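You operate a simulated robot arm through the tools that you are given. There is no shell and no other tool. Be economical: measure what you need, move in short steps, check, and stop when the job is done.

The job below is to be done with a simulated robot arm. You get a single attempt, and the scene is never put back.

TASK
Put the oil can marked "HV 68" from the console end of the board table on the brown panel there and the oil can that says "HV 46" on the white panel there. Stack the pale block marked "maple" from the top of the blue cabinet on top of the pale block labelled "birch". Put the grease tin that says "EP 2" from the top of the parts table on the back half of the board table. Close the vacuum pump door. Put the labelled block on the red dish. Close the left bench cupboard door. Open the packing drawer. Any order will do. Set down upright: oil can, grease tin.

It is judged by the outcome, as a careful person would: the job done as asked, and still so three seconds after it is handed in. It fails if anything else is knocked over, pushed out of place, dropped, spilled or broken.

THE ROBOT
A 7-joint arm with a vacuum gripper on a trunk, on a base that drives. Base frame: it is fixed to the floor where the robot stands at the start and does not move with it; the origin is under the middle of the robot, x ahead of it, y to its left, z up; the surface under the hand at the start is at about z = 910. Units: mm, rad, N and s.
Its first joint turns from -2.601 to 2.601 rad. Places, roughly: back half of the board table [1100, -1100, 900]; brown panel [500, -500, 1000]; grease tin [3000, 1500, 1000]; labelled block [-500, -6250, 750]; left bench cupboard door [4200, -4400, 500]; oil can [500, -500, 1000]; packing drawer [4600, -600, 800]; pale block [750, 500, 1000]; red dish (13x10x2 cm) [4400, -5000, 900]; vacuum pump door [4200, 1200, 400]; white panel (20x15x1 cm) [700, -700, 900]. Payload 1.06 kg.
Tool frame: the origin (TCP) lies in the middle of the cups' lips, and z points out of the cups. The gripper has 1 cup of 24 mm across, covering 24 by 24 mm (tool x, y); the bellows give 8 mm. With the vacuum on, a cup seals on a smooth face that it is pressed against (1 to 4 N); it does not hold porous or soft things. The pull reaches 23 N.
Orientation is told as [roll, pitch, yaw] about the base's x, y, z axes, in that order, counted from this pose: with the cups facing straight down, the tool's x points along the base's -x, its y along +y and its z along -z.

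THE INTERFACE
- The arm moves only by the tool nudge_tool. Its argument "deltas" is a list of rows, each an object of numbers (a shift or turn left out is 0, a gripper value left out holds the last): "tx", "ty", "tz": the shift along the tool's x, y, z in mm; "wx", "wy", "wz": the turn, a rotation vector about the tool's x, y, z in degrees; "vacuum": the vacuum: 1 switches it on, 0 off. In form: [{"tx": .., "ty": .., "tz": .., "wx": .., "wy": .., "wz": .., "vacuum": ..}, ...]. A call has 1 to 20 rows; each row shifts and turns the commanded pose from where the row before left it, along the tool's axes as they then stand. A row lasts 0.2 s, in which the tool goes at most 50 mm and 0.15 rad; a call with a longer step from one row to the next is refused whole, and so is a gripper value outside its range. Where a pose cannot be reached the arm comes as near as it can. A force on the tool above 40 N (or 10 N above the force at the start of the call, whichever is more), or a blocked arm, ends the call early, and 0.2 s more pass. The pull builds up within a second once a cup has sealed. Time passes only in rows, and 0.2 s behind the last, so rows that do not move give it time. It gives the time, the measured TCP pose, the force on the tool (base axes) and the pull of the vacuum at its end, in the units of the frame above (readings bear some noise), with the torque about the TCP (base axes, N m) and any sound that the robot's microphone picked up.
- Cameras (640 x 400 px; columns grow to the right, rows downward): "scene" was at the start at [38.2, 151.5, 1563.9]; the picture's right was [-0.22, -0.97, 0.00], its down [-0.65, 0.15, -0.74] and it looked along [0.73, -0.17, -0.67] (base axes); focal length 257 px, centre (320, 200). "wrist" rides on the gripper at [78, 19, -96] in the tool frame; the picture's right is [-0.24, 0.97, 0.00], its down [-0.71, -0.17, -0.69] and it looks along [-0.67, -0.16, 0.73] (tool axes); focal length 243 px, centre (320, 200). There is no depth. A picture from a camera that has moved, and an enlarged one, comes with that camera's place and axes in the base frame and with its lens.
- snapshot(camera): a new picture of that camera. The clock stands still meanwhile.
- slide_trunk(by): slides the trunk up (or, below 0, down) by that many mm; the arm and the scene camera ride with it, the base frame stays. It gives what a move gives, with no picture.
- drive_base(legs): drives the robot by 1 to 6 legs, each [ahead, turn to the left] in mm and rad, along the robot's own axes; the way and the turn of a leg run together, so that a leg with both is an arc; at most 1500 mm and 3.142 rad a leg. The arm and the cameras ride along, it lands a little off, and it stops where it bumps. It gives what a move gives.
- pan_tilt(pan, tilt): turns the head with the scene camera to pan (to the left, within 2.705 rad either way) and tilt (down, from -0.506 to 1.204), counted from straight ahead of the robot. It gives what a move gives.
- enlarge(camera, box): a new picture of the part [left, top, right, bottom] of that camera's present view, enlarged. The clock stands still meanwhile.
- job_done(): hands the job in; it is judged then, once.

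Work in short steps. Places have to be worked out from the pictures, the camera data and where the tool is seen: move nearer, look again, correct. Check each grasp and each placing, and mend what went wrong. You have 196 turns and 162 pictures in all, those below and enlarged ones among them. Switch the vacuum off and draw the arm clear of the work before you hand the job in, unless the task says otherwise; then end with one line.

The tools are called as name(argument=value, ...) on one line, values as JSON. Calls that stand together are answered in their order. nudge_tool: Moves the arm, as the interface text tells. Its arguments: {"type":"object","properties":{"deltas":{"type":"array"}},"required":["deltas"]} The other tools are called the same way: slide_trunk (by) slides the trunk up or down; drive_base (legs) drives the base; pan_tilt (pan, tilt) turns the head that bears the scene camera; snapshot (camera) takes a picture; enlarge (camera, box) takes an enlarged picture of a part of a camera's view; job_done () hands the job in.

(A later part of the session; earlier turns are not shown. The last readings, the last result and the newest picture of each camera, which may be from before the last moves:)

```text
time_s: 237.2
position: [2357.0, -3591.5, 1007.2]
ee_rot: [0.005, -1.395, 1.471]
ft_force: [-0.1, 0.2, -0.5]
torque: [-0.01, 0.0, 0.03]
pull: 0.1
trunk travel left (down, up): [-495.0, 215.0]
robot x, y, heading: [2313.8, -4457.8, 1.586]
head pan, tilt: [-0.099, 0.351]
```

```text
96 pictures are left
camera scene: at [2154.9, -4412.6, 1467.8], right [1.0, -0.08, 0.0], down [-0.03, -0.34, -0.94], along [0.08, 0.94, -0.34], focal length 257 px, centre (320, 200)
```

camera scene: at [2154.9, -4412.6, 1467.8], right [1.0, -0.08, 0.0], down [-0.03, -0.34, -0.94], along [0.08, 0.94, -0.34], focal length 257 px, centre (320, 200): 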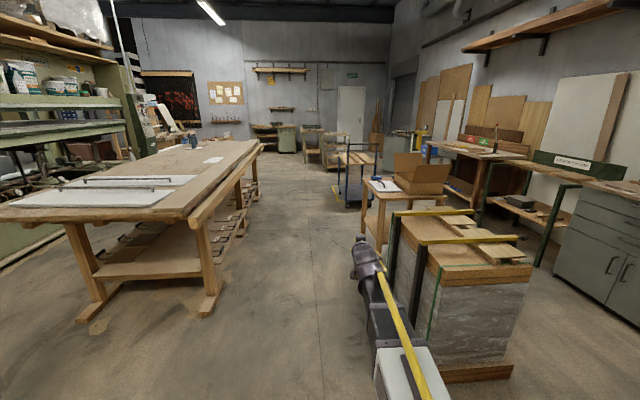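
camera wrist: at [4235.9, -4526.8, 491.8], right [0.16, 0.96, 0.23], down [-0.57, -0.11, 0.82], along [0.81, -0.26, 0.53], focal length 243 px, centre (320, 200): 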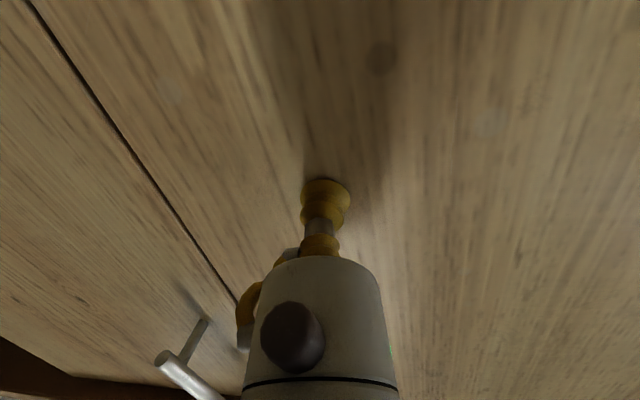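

The lane is clear. Driving north behind the board table, then I'll look toward the packing bench.

drive_base(legs=[[1500, -0.01], [1400, 0]])

pan_tilt(pan=-1.2, tilt=0.35)

snapshot(camera="scene")

pan_tilt(pan=-0.3, tilt=0.35)

snapshot(camera="scene")

```text
time_s: 251.4
position: [2482.9, -665.0, 1006.7]
ee_rot: [0.003, -1.395, 1.408]
ft_force: [0.1, 0.5, -0.3]
torque: [0.0, 0.01, 0.01]
pull: 0.0
trunk travel left (down, up): [-495.0, 215.0]
robot x, y, heading: [2391.1, -1525.2, 1.525]
head pan, tilt: [-0.099, 0.351]
```

```text
time_s: 252.7
position: [2483.6, -664.9, 1006.6]
ee_rot: [0.004, -1.396, 1.408]
ft_force: [1.3, -0.4, 1.0]
torque: [0.0, -0.01, 0.03]
pull: 0.0
trunk travel left (down, up): [-495.0, 215.0]
robot x, y, heading: [2389.2, -1527.1, 1.523]
head pan, tilt: [-1.201, 0.351]
```

```text
95 pictures are left
camera scene: at [2304.7, -1533.1, 1467.8], right [0.32, -0.95, 0.0], down [-0.33, -0.11, -0.94], along [0.89, 0.3, -0.34], focal length 257 px, centre (320, 200)
```

scene: 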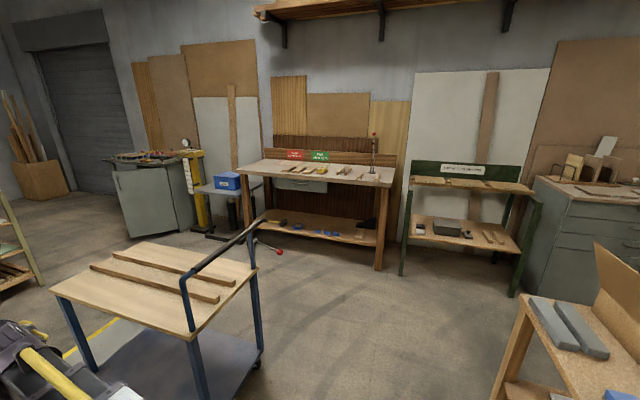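

```text
time_s: 253.9
position: [2481.7, -664.6, 1006.7]
ee_rot: [0.005, -1.395, 1.407]
ft_force: [0.3, -0.7, -0.9]
torque: [-0.01, -0.03, 0.01]
pull: 0.1
trunk travel left (down, up): [-495.0, 215.0]
robot x, y, heading: [2388.5, -1528.6, 1.53]
head pan, tilt: [-0.3, 0.351]
```

```text
94 pictures are left
camera scene: at [2248.0, -1475.4, 1467.8], right [0.94, -0.34, 0.0], down [-0.12, -0.32, -0.94], along [0.32, 0.88, -0.34], focal length 257 px, centre (320, 200)
```

scene: 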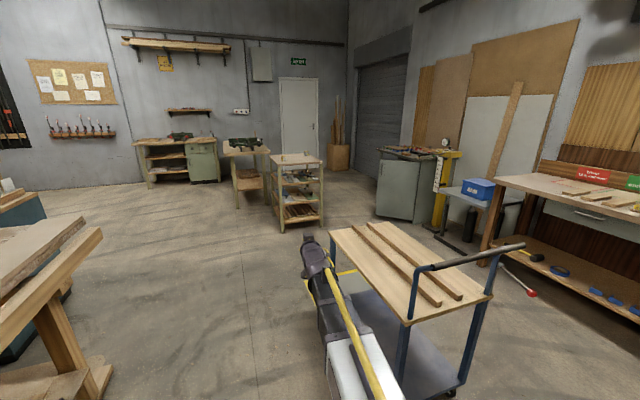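

pan_tilt(pan=-1.2, tilt=0.35)

enlarge(camera="scene", box=[210, 130, 410, 280])

```text
time_s: 255.1
position: [2482.8, -664.9, 1006.6]
ee_rot: [0.005, -1.396, 1.409]
ft_force: [-0.9, 0.6, 0.3]
torque: [0.01, -0.01, 0.02]
pull: 0.1
trunk travel left (down, up): [-495.0, 215.0]
robot x, y, heading: [2386.3, -1527.3, 1.524]
head pan, tilt: [-1.201, 0.351]
```

```text
2.67 times, centred on (310, 205) of scene
camera zoom: at [2304.7, -1533.1, 1467.8], right [0.32, -0.95, 0.0], down [-0.33, -0.11, -0.94], along [0.89, 0.3, -0.34], focal length 686 px, centre (347, 187)
```

zoom: 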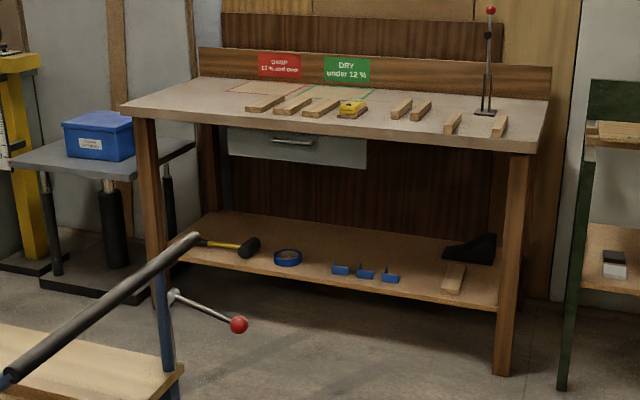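

The packing drawer is the grey one under the red/green-sign bench, with its face near (4380, −660). I'll raise the trunk to clear the trolley handle, go round it and stand at about (3600, −1180).

slide_trunk(by=200)

drive_base(legs=[[0, -1.525], [1210, 0], [0, 1.571], [330, 0], [0, -1.1]])

pan_tilt(pan=0.0, tilt=0.5)

snapshot(camera="scene")

```text
time_s: 257.3
position: [2481.8, -664.2, 1205.4]
ee_rot: [0.003, -1.398, 1.41]
ft_force: [0.1, -0.4, 0.4]
torque: [0.02, 0.02, 0.03]
pull: 0.1
trunk travel left (down, up): [-695.0, 15.0]
robot x, y, heading: [2391.5, -1526.3, 1.528]
head pan, tilt: [-1.201, 0.351]
```

```text
time_s: 275.7
position: [4425.0, -871.3, 1206.4]
ee_rot: [0.005, -1.397, 0.333]
ft_force: [0.5, -0.3, 0.6]
torque: [0.01, 0.04, 0.01]
pull: 0.0
trunk travel left (down, up): [-695.0, 15.0]
robot x, y, heading: [3619.0, -1194.0, 0.454]
head pan, tilt: [-1.201, 0.351]
```

```text
time_s: 277.1
position: [4423.1, -872.1, 1205.8]
ee_rot: [0.003, -1.397, 0.333]
ft_force: [0.2, 0.1, 0.1]
torque: [0.02, 0.0, 0.0]
pull: 0.0
trunk travel left (down, up): [-695.0, 15.0]
robot x, y, heading: [3619.3, -1195.0, 0.453]
head pan, tilt: [0.0, 0.499]
```

```text
92 pictures are left
camera scene: at [3589.7, -1023.3, 1654.2], right [0.44, -0.9, 0.0], down [-0.43, -0.21, -0.88], along [0.79, 0.38, -0.48], focal length 257 px, centre (320, 200)
```

scene: 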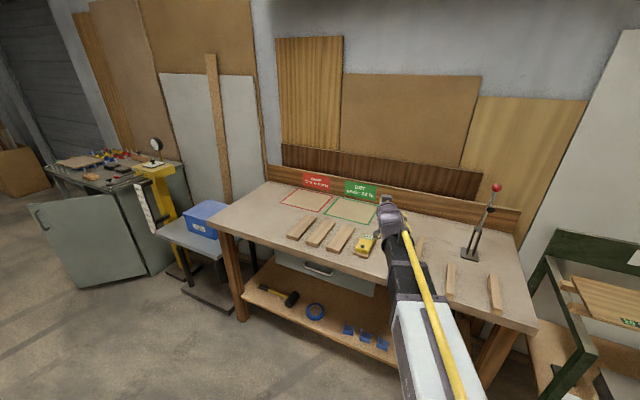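

The bench edge is at x ≈ 4350 and the drawer handle near (4394, −627). I'll level the tool toward +x and draw back in front of the bench.

nudge_tool(deltas=[{"wy": -5}, {"wy": -5}, {"wx": 6}, {"wx": 7}, {"wx": 6}, {}])

nudge_tool(deltas=[{"tz": -10, "ty": 10}, {"tz": -20, "ty": 20}, {"tz": -20, "ty": 20}, {"tz": -20, "ty": 20}, {"tz": -20, "ty": 20}, {"tz": -20, "ty": 20}, {"tz": -20, "ty": 20}, {"tz": -20, "ty": 20}, {"tz": -20, "ty": 20}, {"tz": -15, "ty": 20}, {"tz": -5, "ty": 10}, {}])

snapshot(camera="scene")

```text
time_s: 278.5
position: [4423.0, -872.3, 1206.0]
ee_rot: [1.695, -1.57, -1.692]
ft_force: [0.0, 0.5, 0.3]
torque: [-0.03, -0.02, -0.02]
pull: 0.1
trunk travel left (down, up): [-695.0, 15.0]
robot x, y, heading: [3619.3, -1194.7, 0.456]
head pan, tilt: [0.0, 0.499]
```

```text
time_s: 281.1
position: [4232.1, -672.5, 1206.9]
ee_rot: [1.296, -1.57, -1.289]
ft_force: [-0.5, 0.0, 0.0]
torque: [0.0, 0.02, -0.01]
pull: 0.1
trunk travel left (down, up): [-695.0, 15.0]
robot x, y, heading: [3622.4, -1200.2, 0.452]
head pan, tilt: [0.0, 0.499]
```

```text
91 pictures are left
camera scene: at [3589.6, -1023.2, 1654.2], right [0.44, -0.9, 0.0], down [-0.43, -0.21, -0.88], along [0.79, 0.38, -0.48], focal length 257 px, centre (320, 200)
```

scene: 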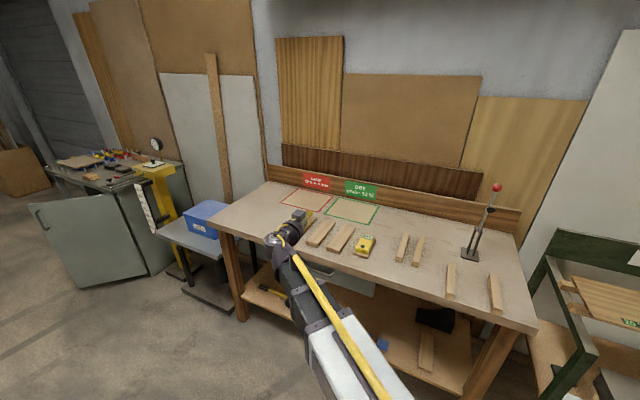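

Now lowering the trunk to drawer height and looking.

slide_trunk(by=-400)

snapshot(camera="wrist")

snapshot(camera="scene")

```text
time_s: 284.9
position: [4232.1, -674.2, 807.4]
ee_rot: [1.287, -1.571, -1.279]
ft_force: [-0.7, 0.9, -0.4]
torque: [-0.01, 0.03, 0.0]
pull: 0.1
trunk travel left (down, up): [-295.0, 415.0]
robot x, y, heading: [3621.0, -1196.2, 0.454]
head pan, tilt: [0.0, 0.499]
```

```text
90 pictures are left
camera wrist: at [4136.5, -654.4, 729.2], right [-0.01, 0.97, 0.24], down [-0.68, -0.18, 0.71], along [0.73, -0.16, 0.67], focal length 243 px, centre (320, 200)
```

wrist: 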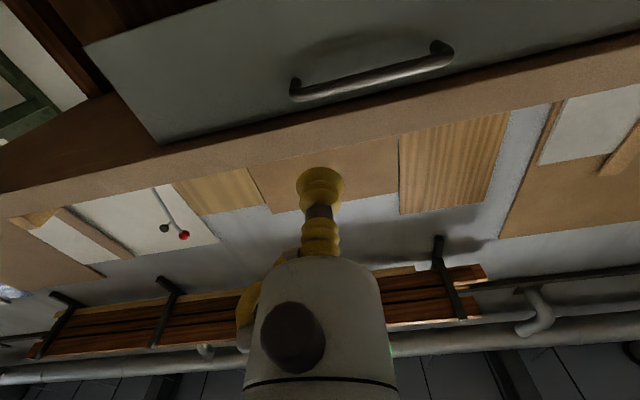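

```text
89 pictures are left
camera scene: at [3589.6, -1023.2, 1254.2], right [0.44, -0.9, 0.0], down [-0.43, -0.21, -0.88], along [0.79, 0.38, -0.48], focal length 257 px, centre (320, 200)
```

scene: 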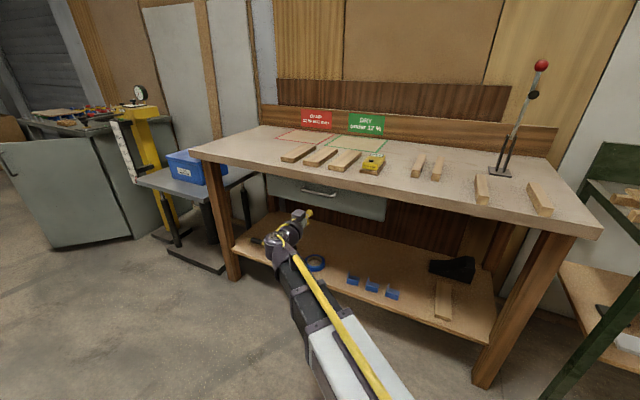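

The drawer face spans about z 726–830, with the handle bar at about z 805 and its centre at y ≈ −627. I'll put the cup on the face below the handle.

nudge_tool(deltas=[{"tx": 20, "ty": 20}, {"tx": 20, "ty": 20}, {"tx": 10, "ty": 7}, {"tz": 15}, {"tz": 25}, {"tz": 25}, {"tz": 25}, {"tz": 20}, {"tz": 15}, {"tz": 8, "vacuum": 1}, {}])

snapshot(camera="wrist")

```text
time_s: 287.3
position: [4365.5, -624.8, 757.2]
ee_rot: [1.325, -1.57, -1.318]
ft_force: [0.0, -0.2, 0.2]
torque: [-0.01, 0.0, -0.02]
pull: 0.1
trunk travel left (down, up): [-295.0, 415.0]
robot x, y, heading: [3620.3, -1200.2, 0.454]
head pan, tilt: [0.0, 0.499]
```

```text
88 pictures are left
camera wrist: at [4268.9, -606.1, 679.0], right [-0.01, 0.97, 0.24], down [-0.68, -0.18, 0.71], along [0.73, -0.16, 0.67], focal length 243 px, centre (320, 200)
```

wrist: 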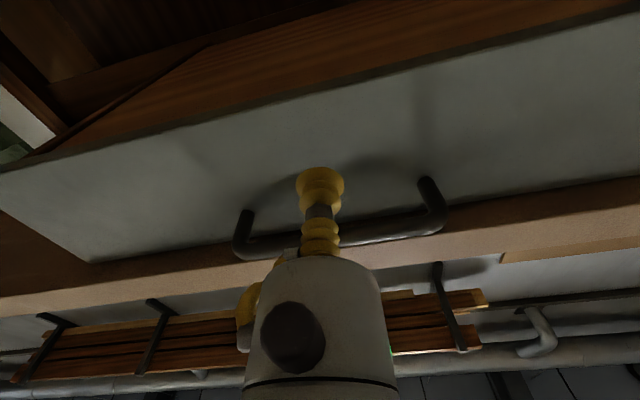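

nudge_tool(deltas=[{"tz": 6}, {"tz": 6}, {"tz": 6}, {"tz": 4}, {"tz": 3}, {"tz": 3}, {}])

```text
time_s: 288.9
position: [4393.5, -627.7, 757.2]
ee_rot: [1.329, -1.571, -1.324]
ft_force: [-0.2, 1.1, -0.3]
torque: [-0.01, 0.01, 0.0]
pull: 0.2
trunk travel left (down, up): [-295.0, 415.0]
robot x, y, heading: [3618.8, -1196.2, 0.453]
head pan, tilt: [0.0, 0.499]
```

nudge_tool(deltas=[{"tz": 3}, {"tz": 3}, {"tz": 3}, {"tz": 3}, {}])

```text
time_s: 290.1
position: [4406.0, -626.2, 757.7]
ee_rot: [1.272, -1.57, -1.267]
ft_force: [1.2, 0.7, 0.2]
torque: [0.0, 0.01, -0.08]
pull: 23.3
trunk travel left (down, up): [-295.0, 415.0]
robot x, y, heading: [3621.0, -1194.6, 0.449]
head pan, tilt: [0.0, 0.499]
```

Sealed on the drawer face. Pulling out slowly.

nudge_tool(deltas=[{}, {"tz": -2}, {"tz": -4}, {"tz": -6}, {"tz": -8}, {"tz": -8}, {"tz": -8}, {"tz": -8}, {"tz": -8}, {"tz": -8}, {"tz": -8}, {"tz": -8}, {"tz": -8}, {"tz": -8}, {"tz": -8}])

snapshot(camera="scene")

```text
time_s: 293.3
position: [4305.2, -625.4, 757.1]
ee_rot: [2.884, -1.569, -2.879]
ft_force: [1.2, 4.2, 3.9]
torque: [0.07, 0.03, -0.07]
pull: 23.2
trunk travel left (down, up): [-295.0, 415.0]
robot x, y, heading: [3619.4, -1193.8, 0.453]
head pan, tilt: [0.0, 0.499]
```

```text
87 pictures are left
camera scene: at [3589.3, -1023.2, 1254.3], right [0.44, -0.9, 0.0], down [-0.43, -0.21, -0.88], along [0.79, 0.38, -0.48], focal length 257 px, centre (320, 200)
```

scene: 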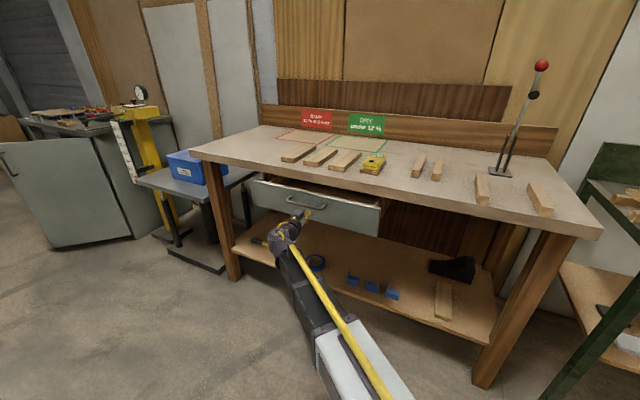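

It's opening. I'll keep pulling.

nudge_tool(deltas=[{"tz": -4}, {"tz": -8}, {"tz": -9}, {"tz": -9}, {"tz": -9}, {"tz": -9}, {"tz": -9}, {"tz": -9}, {"tz": -9}, {"tz": -9}, {"tz": -9}, {"tz": -9}, {"tz": -9}, {"tz": -9}, {"tz": -9}, {"tz": -9}, {"tz": -6}, {}])

snapshot(camera="scene")

```text
time_s: 297.1
position: [4161.8, -627.2, 757.1]
ee_rot: [0.062, -1.569, -0.056]
ft_force: [0.2, 3.8, -5.8]
torque: [-0.01, 0.01, -0.05]
pull: 23.2
trunk travel left (down, up): [-295.0, 415.0]
robot x, y, heading: [3622.3, -1193.0, 0.454]
head pan, tilt: [0.0, 0.499]
```

```text
86 pictures are left
camera scene: at [3590.0, -1022.4, 1254.0], right [0.44, -0.9, 0.0], down [-0.43, -0.21, -0.88], along [0.79, 0.38, -0.48], focal length 257 px, centre (320, 200)
```

scene: 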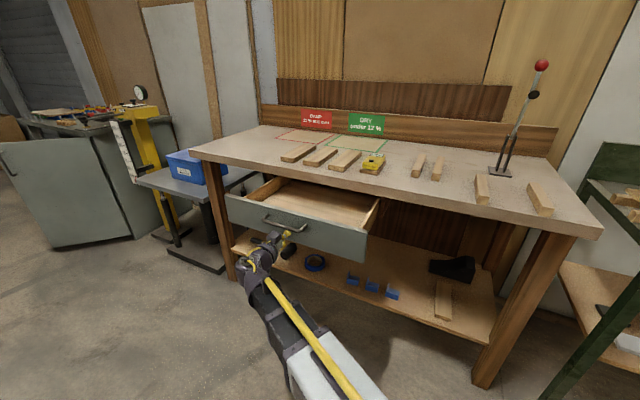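

Open by about 245 mm. I'll pull somewhat further to be sure.

nudge_tool(deltas=[{"tz": -4}, {"tz": -7}, {"tz": -7}, {"tz": -7}, {"tz": -7}, {"tz": -7}, {"tz": -7}, {"tz": -7}, {"tz": -7}, {"tz": -7}, {"tz": -7}, {}])

snapshot(camera="scene")

```text
time_s: 299.7
position: [4087.5, -626.1, 755.8]
ee_rot: [1.168, -1.571, -1.165]
ft_force: [0.5, 2.1, 4.0]
torque: [-0.1, -0.07, -0.06]
pull: 23.5
trunk travel left (down, up): [-295.0, 415.0]
robot x, y, heading: [3618.1, -1196.8, 0.449]
head pan, tilt: [0.0, 0.499]
```

```text
85 pictures are left
camera scene: at [3589.4, -1023.1, 1254.1], right [0.44, -0.9, 0.0], down [-0.43, -0.21, -0.88], along [0.79, 0.38, -0.48], focal length 257 px, centre (320, 200)
```

scene: 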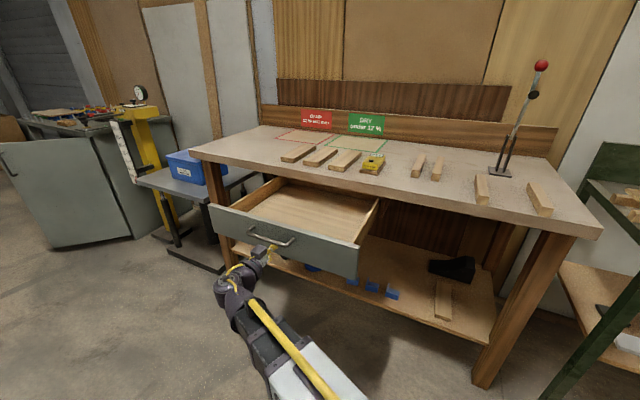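

Open by about 320 mm with the interior clear to see. I release and withdraw.

nudge_tool(deltas=[{"vacuum": 0}, {}, {}, {}, {"tz": -3}, {"tz": -6}, {"tz": -10}, {"tz": -10}, {"tz": -5}, {}])

snapshot(camera="wrist")

pan_tilt(pan=0.7, tilt=0.35)

snapshot(camera="scene")

```text
time_s: 301.9
position: [4053.7, -627.1, 757.2]
ee_rot: [1.198, -1.57, -1.192]
ft_force: [-0.2, 0.1, -0.5]
torque: [0.01, 0.0, -0.05]
pull: 0.1
trunk travel left (down, up): [-295.0, 415.0]
robot x, y, heading: [3620.9, -1197.6, 0.453]
head pan, tilt: [0.0, 0.499]
```

```text
84 pictures are left
camera wrist: at [3957.3, -609.0, 679.2], right [0.0, 0.97, 0.24], down [-0.68, -0.18, 0.71], along [0.73, -0.16, 0.67], focal length 243 px, centre (320, 200)
```

wrist: 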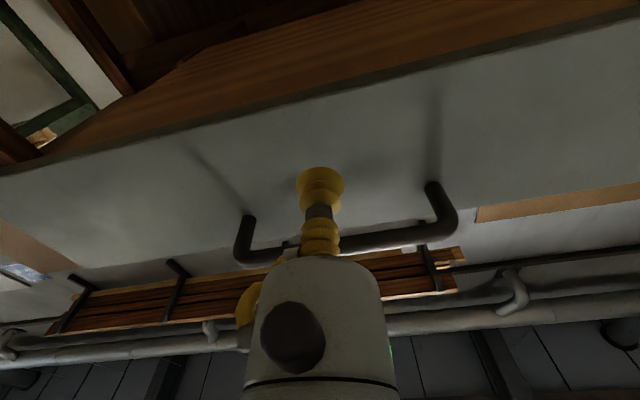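

```text
time_s: 303.0
position: [4053.4, -627.6, 759.4]
ee_rot: [1.335, -1.571, -1.327]
ft_force: [-0.2, -0.1, -0.2]
torque: [0.0, 0.02, -0.01]
pull: 0.1
trunk travel left (down, up): [-295.0, 415.0]
robot x, y, heading: [3620.5, -1196.2, 0.448]
head pan, tilt: [0.7, 0.351]
```

```text
83 pictures are left
camera scene: at [3545.7, -977.7, 1267.8], right [0.91, -0.41, 0.0], down [-0.14, -0.31, -0.94], along [0.38, 0.86, -0.34], focal length 257 px, centre (320, 200)
```

scene: 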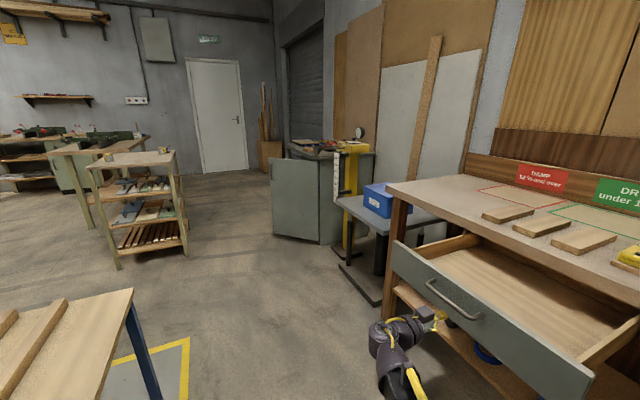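

Drawer done. Now studying the vacuum pump cabinet.

enlarge(camera="scene", box=[250, 120, 410, 260])

```text
2.86 times, centred on (330, 190) of scene
camera zoom: at [3545.7, -977.7, 1267.8], right [0.91, -0.41, 0.0], down [-0.14, -0.31, -0.94], along [0.38, 0.86, -0.34], focal length 736 px, centre (291, 229)
```

zoom: 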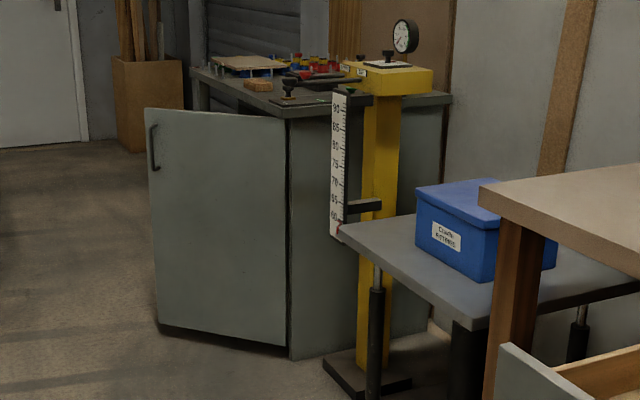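

The pump door is hinged at about (4408, 999), open some 46°, with its free edge near (4060, 1330). I'll swing the hand off the drawer by turning left, raise it, and drive north past the trolley.

drive_base(legs=[[0, 0.2]])

slide_trunk(by=400)

drive_base(legs=[[0, 0.97], [1500, 0], [300, 0]])

pan_tilt(pan=-0.8, tilt=0.6)

snapshot(camera="scene")

```text
time_s: 304.1
position: [3934.3, -554.1, 757.0]
ee_rot: [1.338, -1.57, -1.138]
ft_force: [-0.1, -0.2, 0.0]
torque: [0.02, 0.0, 0.02]
pull: 0.0
trunk travel left (down, up): [-295.0, 415.0]
robot x, y, heading: [3620.3, -1194.0, 0.649]
head pan, tilt: [0.7, 0.351]
```

```text
time_s: 307.9
position: [3935.0, -554.7, 1158.3]
ee_rot: [1.313, -1.57, -1.112]
ft_force: [-0.6, 0.5, 0.4]
torque: [0.0, 0.03, -0.01]
pull: 0.0
trunk travel left (down, up): [-695.0, 15.0]
robot x, y, heading: [3619.5, -1198.7, 0.647]
head pan, tilt: [0.7, 0.351]
```

```text
time_s: 319.4
position: [3127.1, 1194.5, 1156.2]
ee_rot: [1.16, -1.57, 0.041]
ft_force: [-0.1, -0.4, -0.2]
torque: [0.03, 0.01, -0.03]
pull: 0.1
trunk travel left (down, up): [-695.0, 15.0]
robot x, y, heading: [3494.4, 582.4, 1.647]
head pan, tilt: [0.7, 0.351]
```

```text
time_s: 321.0
position: [3128.5, 1194.0, 1156.9]
ee_rot: [1.34, -1.571, -0.141]
ft_force: [0.6, 0.3, -0.4]
torque: [0.0, 0.01, 0.04]
pull: 0.0
trunk travel left (down, up): [-695.0, 15.0]
robot x, y, heading: [3498.8, 584.2, 1.649]
head pan, tilt: [-0.799, 0.6]
```

```text
81 pictures are left
camera scene: at [3391.1, 591.3, 1645.1], right [0.75, -0.66, 0.0], down [-0.37, -0.42, -0.83], along [0.55, 0.62, -0.56], focal length 257 px, centre (320, 200)
```

scene: 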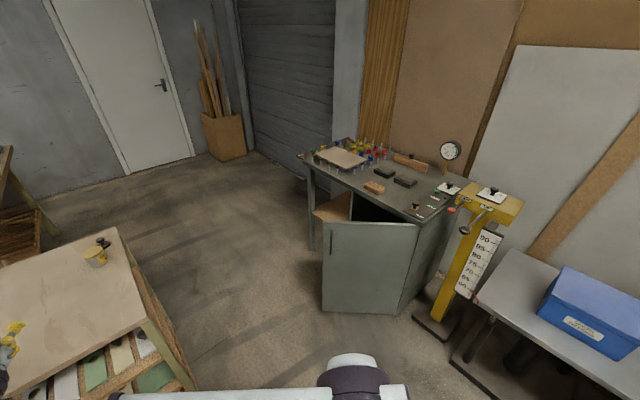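

Now at (3497, 583). I refine the door: hinge (4437, 1014), free edge (4086, 1322). I'll turn to face it and move slightly nearer.

drive_base(legs=[[0, -1.05], [65, 0]])

nudge_tool(deltas=[{"wx": -6}, {"wx": -7}, {"wx": -7}, {}])

```text
time_s: 324.7
position: [3900.8, 1243.9, 1157.1]
ee_rot: [0.739, -1.572, -0.593]
ft_force: [-0.1, -0.3, 0.8]
torque: [0.0, 0.01, -0.03]
pull: 0.0
trunk travel left (down, up): [-695.0, 15.0]
robot x, y, heading: [3552.3, 622.3, 0.592]
head pan, tilt: [-0.799, 0.6]
```

```text
time_s: 325.7
position: [3901.5, 1244.2, 1157.6]
ee_rot: [1.312, -1.57, -0.813]
ft_force: [-0.7, -0.8, -0.2]
torque: [-0.03, 0.02, -0.01]
pull: 0.2
trunk travel left (down, up): [-695.0, 15.0]
robot x, y, heading: [3555.4, 623.7, 0.594]
head pan, tilt: [-0.799, 0.6]
```

nudge_tool(deltas=[{"tz": 8, "ty": -10}, {"tz": 16, "ty": -20}, {"tz": 18, "ty": -24}, {"tz": 18, "ty": -24}, {"tz": 18, "ty": -24}, {"tz": 18, "ty": -24}, {"tz": 18, "ty": -24}, {"tz": 18, "ty": -20}, {"tz": 14, "ty": -18}, {}])

slide_trunk(by=-400)

slide_trunk(by=-230)

pan_tilt(pan=0.15, tilt=0.5)

snapshot(camera="scene")

snapshot(camera="wrist")

```text
time_s: 327.9
position: [4119.0, 1148.0, 1154.5]
ee_rot: [1.463, -1.571, -0.964]
ft_force: [0.6, -0.2, 1.2]
torque: [-0.01, -0.04, -0.02]
pull: 0.0
trunk travel left (down, up): [-695.0, 15.0]
robot x, y, heading: [3548.7, 619.5, 0.591]
head pan, tilt: [-0.799, 0.6]
```

```text
time_s: 331.7
position: [4118.6, 1148.4, 754.8]
ee_rot: [1.524, -1.572, -1.025]
ft_force: [0.1, -0.3, 0.1]
torque: [0.03, 0.0, 0.0]
pull: 0.1
trunk travel left (down, up): [-295.0, 415.0]
robot x, y, heading: [3552.7, 621.0, 0.596]
head pan, tilt: [-0.799, 0.6]
```

```text
time_s: 334.1
position: [4117.9, 1147.3, 524.6]
ee_rot: [1.529, -1.57, -1.034]
ft_force: [-0.6, -0.5, -0.1]
torque: [-0.06, 0.04, 0.01]
pull: 0.1
trunk travel left (down, up): [-65.0, 645.0]
robot x, y, heading: [3556.2, 620.8, 0.592]
head pan, tilt: [-0.799, 0.6]
```

```text
time_s: 335.4
position: [4118.7, 1147.7, 525.4]
ee_rot: [1.516, -1.571, -1.02]
ft_force: [0.3, 1.0, -0.4]
torque: [0.02, 0.05, 0.01]
pull: 0.1
trunk travel left (down, up): [-65.0, 645.0]
robot x, y, heading: [3553.7, 615.6, 0.593]
head pan, tilt: [0.15, 0.499]
```

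```text
80 pictures are left
camera scene: at [3488.8, 797.2, 1024.1], right [0.68, -0.74, 0.0], down [-0.35, -0.32, -0.88], along [0.65, 0.59, -0.48], focal length 257 px, centre (320, 200)
```

scene: 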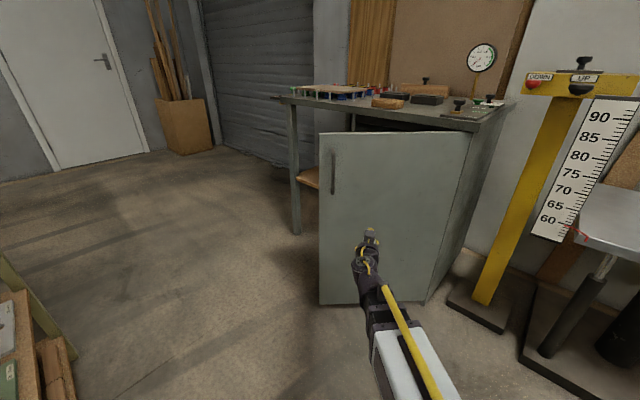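

```text
79 pictures are left
camera wrist: at [4025.0, 1120.0, 447.6], right [-0.46, 0.85, 0.24], down [-0.52, -0.48, 0.71], along [0.72, 0.2, 0.67], focal length 243 px, centre (320, 200)
```

wrist: 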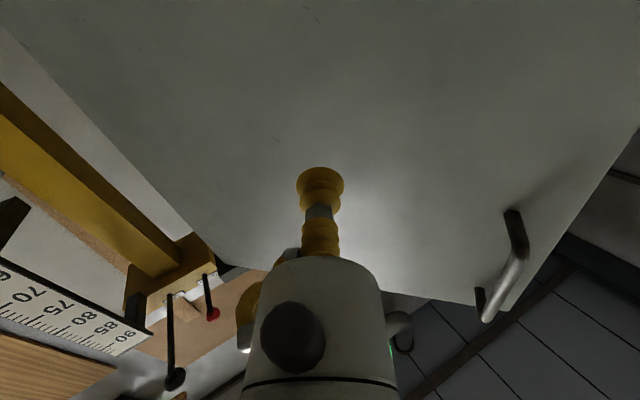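

In position in front of the door's outer face. Pushing along the closing arc.

nudge_tool(deltas=[{"tz": 17.4, "ty": 5.1}, {"tz": 17.4, "ty": 5.1}, {"tz": 17.4, "ty": 5.1}, {"tz": 17.4, "ty": 5.1}, {"tz": 17.4, "ty": 5.1}, {"tz": 17.4, "ty": 5.1}, {"tz": 19, "ty": 2.6}, {"tz": 19, "ty": 2.6}, {"tz": 19, "ty": 2.6}, {"tz": 19, "ty": 2.6}, {"tz": 19, "ty": 2.6}, {"tz": 19, "ty": 2.6}, {"tz": 19, "ty": 2.6}, {}])

snapshot(camera="scene")

```text
time_s: 338.4
position: [4301.8, 1304.5, 523.0]
ee_rot: [1.518, -1.571, -1.021]
ft_force: [0.6, -0.6, 0.7]
torque: [0.03, 0.0, -0.02]
pull: 0.2
trunk travel left (down, up): [-65.0, 645.0]
robot x, y, heading: [3557.1, 620.3, 0.599]
head pan, tilt: [0.15, 0.499]
```

```text
78 pictures are left
camera scene: at [3488.8, 797.2, 1024.2], right [0.68, -0.74, 0.0], down [-0.35, -0.32, -0.88], along [0.65, 0.59, -0.48], focal length 257 px, centre (320, 200)
```

scene: 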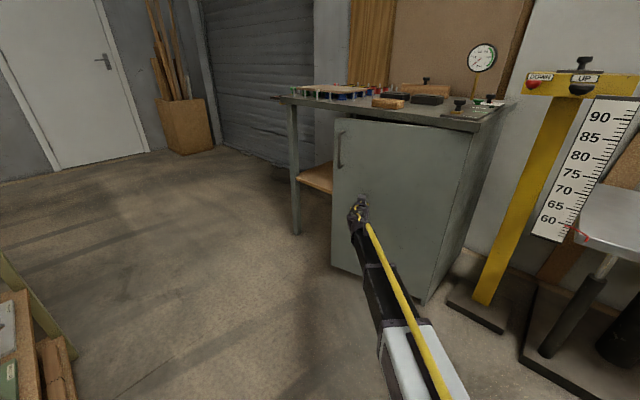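

nudge_tool(deltas=[{"tz": 16, "ty": -3.5}, {"tz": 16, "ty": -4.5}, {"tz": 16, "ty": -4.5}, {"tz": 15, "ty": -5}, {"tz": 12, "ty": -4}, {"tz": 10, "ty": -3}, {"tz": 8, "ty": -3}, {"tz": 6, "ty": -3}, {}])

snapshot(camera="scene")

```text
time_s: 340.4
position: [4404.6, 1324.4, 524.9]
ee_rot: [1.1, -1.571, -0.603]
ft_force: [-3.9, 0.7, -1.3]
torque: [-0.01, -0.01, -0.05]
pull: 0.0
trunk travel left (down, up): [-65.0, 645.0]
robot x, y, heading: [3550.4, 621.7, 0.596]
head pan, tilt: [0.15, 0.499]
```

```text
77 pictures are left
camera scene: at [3488.5, 797.2, 1024.1], right [0.68, -0.74, 0.0], down [-0.35, -0.32, -0.88], along [0.65, 0.59, -0.48], focal length 257 px, centre (320, 200)
```

scene: 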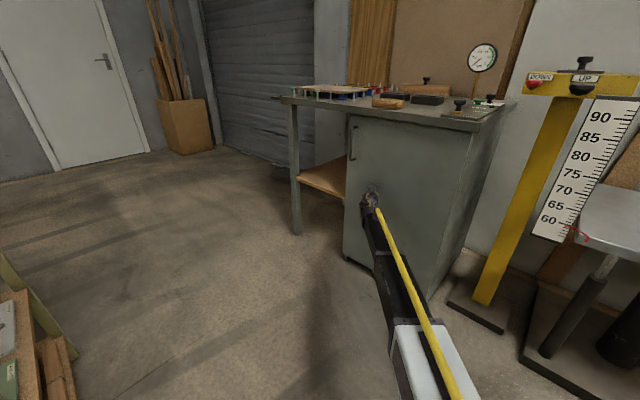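

Almost shut, with a small resisting force. Pushing the last few millimetres until firm.

nudge_tool(deltas=[{"tz": 4, "ty": -2}, {"tz": 4, "ty": -2}, {"tz": 3, "ty": -1}, {"tz": 3, "ty": -1}, {}])

enlarge(camera="scene", box=[270, 70, 510, 310])

```text
time_s: 341.2
position: [4407.2, 1331.7, 524.3]
ee_rot: [0.497, -1.569, 0.013]
ft_force: [-10.7, 2.1, 0.6]
torque: [-0.08, -0.02, -0.18]
pull: 0.2
trunk travel left (down, up): [-65.0, 645.0]
robot x, y, heading: [3551.7, 615.9, 0.603]
head pan, tilt: [0.15, 0.499]
stopped in row 3: the force on the tool passed its limit at 44 N (the readings are from after the stop); the commanded pose is now the measured one
```

```text
1.67 times, centred on (390, 190) of scene
camera zoom: at [3486.1, 796.4, 1024.2], right [0.68, -0.73, 0.0], down [-0.35, -0.33, -0.88], along [0.64, 0.6, -0.48], focal length 429 px, centre (203, 217)
```

zoom: 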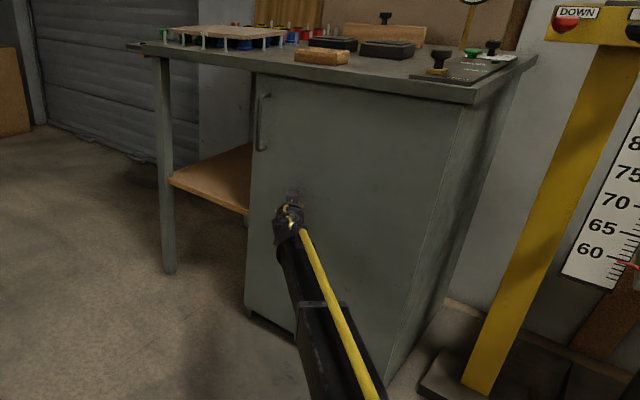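

Firm stop at 44 N with the door flush. I'll withdraw, check, and raise the trunk.

nudge_tool(deltas=[{"tz": -3}, {"tz": -8}, {"tz": -15}, {"tz": -20}, {"tz": -25}, {"tz": -25}, {"tz": -25}, {"tz": -25}, {"tz": -25}, {"tz": -25}, {"tz": -25}, {"tz": -15}, {}])

enlarge(camera="scene", box=[270, 70, 510, 310])

slide_trunk(by=400)

slide_trunk(by=200)

pan_tilt(pan=1.4, tilt=0.6)

snapshot(camera="scene")

```text
time_s: 344.0
position: [4201.8, 1212.0, 525.8]
ee_rot: [0.633, -1.569, -0.125]
ft_force: [-0.3, 0.3, -0.7]
torque: [0.0, 0.0, 0.0]
pull: 0.0
trunk travel left (down, up): [-65.0, 645.0]
robot x, y, heading: [3551.5, 617.3, 0.599]
head pan, tilt: [0.15, 0.499]
```

```text
1.67 times, centred on (390, 190) of scene
camera zoom: at [3487.2, 796.6, 1024.2], right [0.68, -0.73, 0.0], down [-0.35, -0.33, -0.88], along [0.64, 0.6, -0.48], focal length 429 px, centre (203, 217)
```

zoom: 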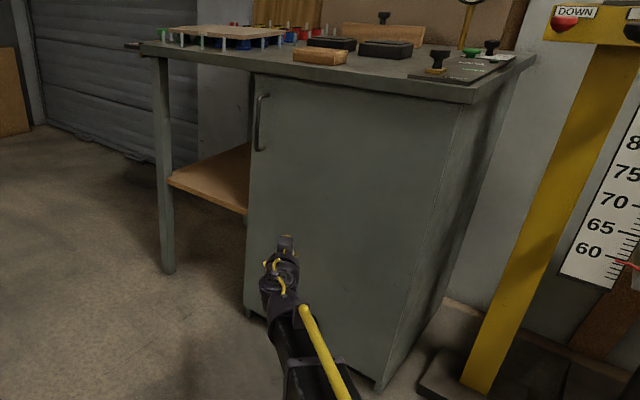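

```text
time_s: 347.8
position: [4201.8, 1212.9, 926.8]
ee_rot: [0.667, -1.57, -0.16]
ft_force: [-0.2, -0.6, 0.0]
torque: [0.04, -0.01, -0.03]
pull: 0.1
trunk travel left (down, up): [-465.0, 245.0]
robot x, y, heading: [3553.1, 619.1, 0.603]
head pan, tilt: [0.15, 0.499]
```

```text
time_s: 350.0
position: [4201.7, 1213.0, 1126.6]
ee_rot: [0.659, -1.569, -0.151]
ft_force: [-0.3, 0.3, 0.8]
torque: [0.0, 0.02, 0.04]
pull: 0.1
trunk travel left (down, up): [-665.0, 45.0]
robot x, y, heading: [3552.8, 623.7, 0.597]
head pan, tilt: [0.15, 0.499]
```

```text
time_s: 351.4
position: [4202.1, 1212.9, 1128.0]
ee_rot: [0.673, -1.569, -0.166]
ft_force: [0.3, 0.7, 0.0]
torque: [0.02, -0.01, -0.06]
pull: 0.0
trunk travel left (down, up): [-665.0, 45.0]
robot x, y, heading: [3553.7, 619.5, 0.6]
head pan, tilt: [1.4, 0.6]
```

```text
74 pictures are left
camera scene: at [3383.9, 815.0, 1615.1], right [0.91, 0.42, 0.0], down [0.23, -0.51, -0.83], along [-0.34, 0.75, -0.56], focal length 257 px, centre (320, 200)
```

scene: 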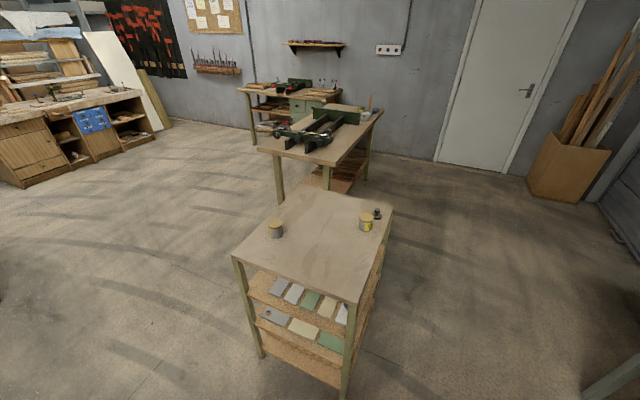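

Two tins stand on the parts table. I'll read their labels.

enlarge(camera="scene", box=[255, 195, 395, 250])

enlarge(camera="scene", box=[350, 205, 390, 235])

enlarge(camera="scene", box=[258, 212, 298, 242])

```text
4.57 times, centred on (325, 222) of scene
camera zoom: at [3383.9, 815.0, 1615.1], right [0.91, 0.42, 0.0], down [0.23, -0.51, -0.83], along [-0.34, 0.75, -0.56], focal length 1177 px, centre (297, 97)
```

zoom: 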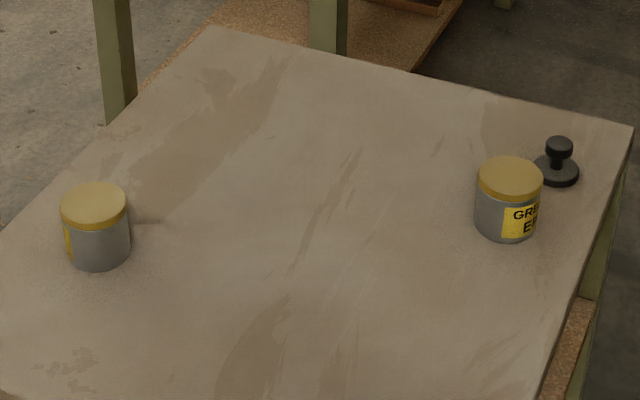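

```text
13.33 times, centred on (370, 220) of scene
camera zoom: at [3383.9, 815.0, 1615.1], right [0.91, 0.42, 0.0], down [0.23, -0.51, -0.83], along [-0.34, 0.75, -0.56], focal length 3432 px, centre (-347, -67)
```

zoom: 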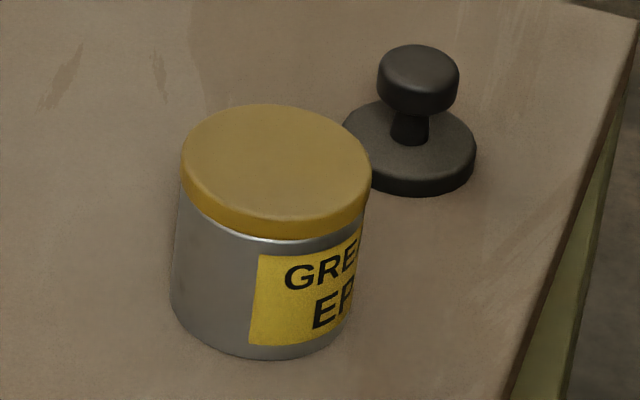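

```text
13.33 times, centred on (278, 227) of scene
camera zoom: at [3383.9, 815.0, 1615.1], right [0.91, 0.42, 0.0], down [0.23, -0.51, -0.83], along [-0.34, 0.75, -0.56], focal length 3432 px, centre (880, -160)
```

zoom: 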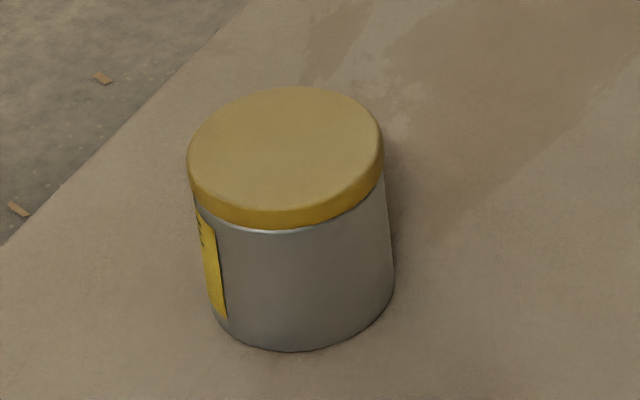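

The right-hand tin says EP with the digit hidden, and the left-hand tin's label faces away. I'll turn the tool down again and drive round to the east side, to read it and be in reach.

nudge_tool(deltas=[{"wy": 4, "tz": -5}, {"wy": 8}, {"wy": 8}, {"wy": 8}, {"wy": 8}, {"wy": 8}, {"wy": 8}, {"wy": 8}, {"wy": 8}, {"wy": 8}, {"wy": 8}, {"wy": 6}, {}])

drive_base(legs=[[0, 0.627], [880, 0], [0, 1.91]])

pan_tilt(pan=-0.3, tilt=0.75)

snapshot(camera="scene")

```text
time_s: 354.2
position: [4197.5, 1211.2, 1125.4]
ee_rot: [0.001, 0.004, 0.507]
ft_force: [-0.3, -0.1, 0.2]
torque: [-0.03, -0.03, 0.0]
pull: 0.0
trunk travel left (down, up): [-665.0, 45.0]
robot x, y, heading: [3550.5, 620.1, 0.605]
head pan, tilt: [1.4, 0.6]
```

```text
time_s: 365.1
position: [2986.4, 1316.5, 1127.1]
ee_rot: [0.001, 0.001, 3.033]
ft_force: [0.6, 0.5, 0.7]
torque: [-0.01, 0.01, -0.02]
pull: 0.0
trunk travel left (down, up): [-665.0, 45.0]
robot x, y, heading: [3852.9, 1428.5, 3.128]
head pan, tilt: [1.4, 0.6]
```

```text
time_s: 366.8
position: [2984.5, 1317.4, 1127.1]
ee_rot: [0.004, 0.0, 3.035]
ft_force: [0.3, 0.4, 0.2]
torque: [0.0, 0.02, 0.0]
pull: 0.1
trunk travel left (down, up): [-665.0, 45.0]
robot x, y, heading: [3856.2, 1426.8, 3.128]
head pan, tilt: [-0.3, 0.75]
```

```text
70 pictures are left
camera scene: at [3819.5, 1282.1, 1602.2], right [0.31, 0.95, 0.0], down [0.65, -0.21, -0.73], along [-0.7, 0.23, -0.68], focal length 257 px, centre (320, 200)
```

scene: 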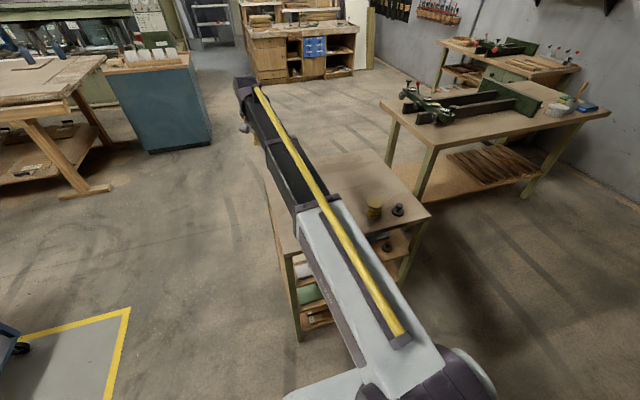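

enlarge(camera="scene", box=[350, 190, 420, 230])

snapshot(camera="wrist")

```text
9.14 times, centred on (385, 210) of scene
camera zoom: at [3819.5, 1282.1, 1602.2], right [0.31, 0.95, 0.0], down [0.65, -0.21, -0.73], along [-0.7, 0.23, -0.68], focal length 2354 px, centre (-274, 109)
```

zoom: 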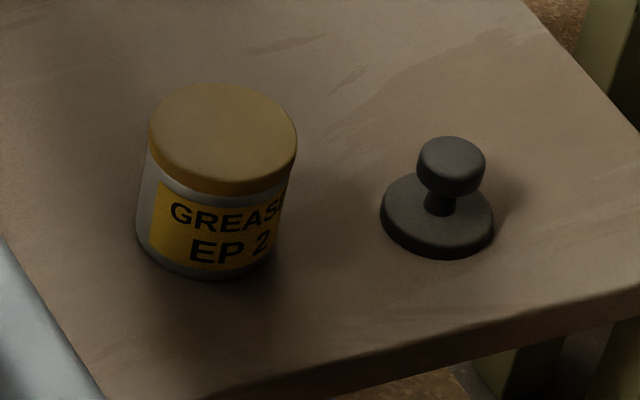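

```text
68 pictures are left
camera wrist: at [3060.5, 1289.8, 1222.6], right [-0.34, -0.94, 0.0], down [-0.69, 0.25, 0.68], along [-0.64, 0.23, -0.73], focal length 243 px, centre (320, 200)
```

wrist: 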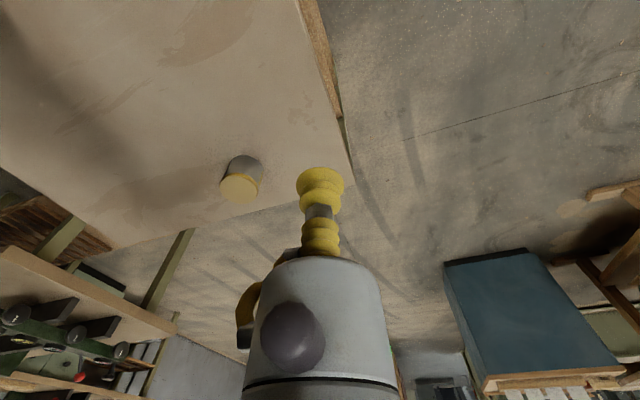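

The right-hand tin is EP 2, with its top at about (3207, 1700, 927). Moving the hand above it.

nudge_tool(deltas=[{"tx": 5, "ty": -10}, {"tx": 9, "ty": -20}, {"tx": 11, "ty": -25}, {"tx": 11, "ty": -25}, {"tx": 11, "ty": -25}, {"tx": 11, "ty": -25}, {"tx": 11, "ty": -25}, {"tx": 11, "ty": -25}, {"tx": 11, "ty": -25}, {"tx": 11, "ty": -25}, {"tx": 11, "ty": -25}, {"tx": 11, "ty": -25}, {"tx": 11, "ty": -25}, {"tx": 11, "ty": -25}, {"tx": 11, "ty": -25}, {"tx": 11, "ty": -25}, {"tx": 9, "ty": -20, "tz": 10}, {"tx": 3, "ty": -4, "tz": 30}, {"tz": 30}, {"tz": 20}])

snapshot(camera="wrist")

```text
time_s: 371.0
position: [3209.5, 1697.3, 1035.4]
ee_rot: [0.001, 0.002, 3.035]
ft_force: [0.1, 0.4, -0.4]
torque: [0.03, -0.01, 0.01]
pull: 0.0
trunk travel left (down, up): [-665.0, 45.0]
robot x, y, heading: [3853.6, 1423.3, 3.125]
head pan, tilt: [-0.3, 0.75]
```

```text
67 pictures are left
camera wrist: at [3285.3, 1670.7, 1131.9], right [-0.34, -0.94, 0.0], down [-0.69, 0.25, 0.68], along [-0.64, 0.23, -0.73], focal length 243 px, centre (320, 200)
```

wrist: 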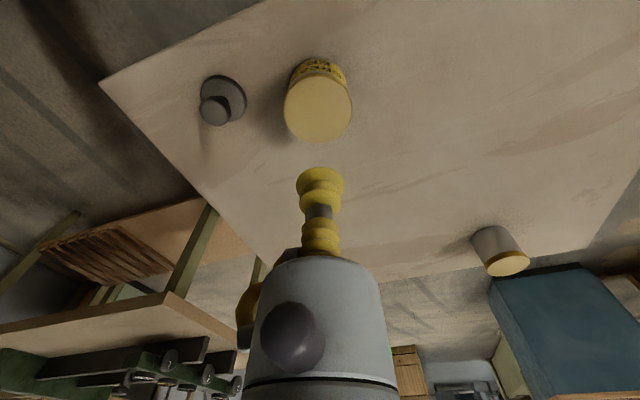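

nudge_tool(deltas=[{"tx": -2.8, "ty": -2.7, "tz": 20}, {"tz": 30}, {"tz": 25}, {"tz": 15}, {"tz": 8, "vacuum": 1}, {"tz": 3}, {"tz": 3}, {"tz": 3}, {}])

```text
time_s: 373.0
position: [3205.5, 1700.5, 929.3]
ee_rot: [0.002, 0.002, 3.034]
ft_force: [0.5, 0.4, -0.5]
torque: [0.02, -0.02, -0.04]
pull: 0.0
trunk travel left (down, up): [-665.0, 45.0]
robot x, y, heading: [3856.2, 1428.9, 3.129]
head pan, tilt: [-0.3, 0.75]
```

nudge_tool(deltas=[{"tz": 2}, {"tz": 2}, {"tz": 2}, {"tz": 2}, {}, {}])

```text
time_s: 374.4
position: [3206.1, 1700.7, 921.4]
ee_rot: [0.003, -0.001, 3.035]
ft_force: [-1.5, -0.5, 9.5]
torque: [-0.02, 0.04, 0.06]
pull: 23.0
trunk travel left (down, up): [-665.0, 45.0]
robot x, y, heading: [3857.0, 1427.7, 3.128]
head pan, tilt: [-0.3, 0.75]
```

Sealed. Lifting, then driving to behind the board table via open floor.

nudge_tool(deltas=[{"tz": -4}, {"tz": -10}, {"tz": -20}, {"tz": -25}, {"tz": -30}, {"tz": -30}, {"tz": -30}, {"tz": -20}, {"tz": -10}, {}])

drive_base(legs=[[0, 1.223], [724, 0], [0, -0.888], [1265, 0]])

snapshot(camera="wrist")

```text
time_s: 376.6
position: [3206.4, 1702.5, 1100.7]
ee_rot: [0.003, 0.002, 3.036]
ft_force: [-0.2, -0.2, -2.5]
torque: [0.01, 0.02, 0.0]
pull: 23.2
trunk travel left (down, up): [-665.0, 45.0]
robot x, y, heading: [3852.0, 1426.4, 3.126]
head pan, tilt: [-0.3, 0.75]
```

```text
time_s: 392.0
position: [1668.0, 407.6, 1101.4]
ee_rot: [0.003, 0.001, -2.918]
ft_force: [-0.6, -0.5, -2.6]
torque: [-0.01, 0.01, 0.01]
pull: 22.9
trunk travel left (down, up): [-665.0, 45.0]
robot x, y, heading: [2371.1, 357.7, -2.825]
head pan, tilt: [-0.3, 0.75]
```

```text
66 pictures are left
camera wrist: at [1747.6, 407.1, 1197.6], right [-0.01, -1.0, 0.0], down [-0.73, 0.01, 0.68], along [-0.68, 0.01, -0.73], focal length 243 px, centre (320, 200)
```

wrist: 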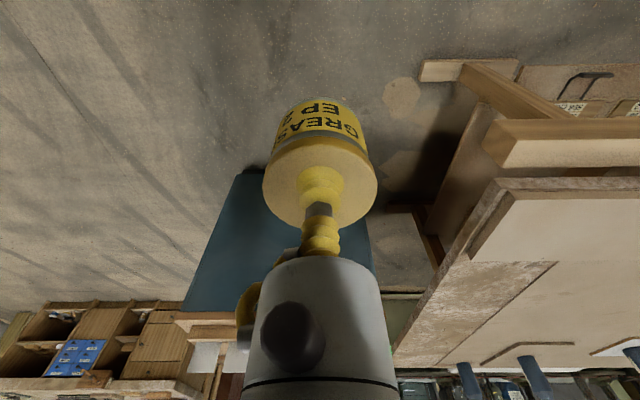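

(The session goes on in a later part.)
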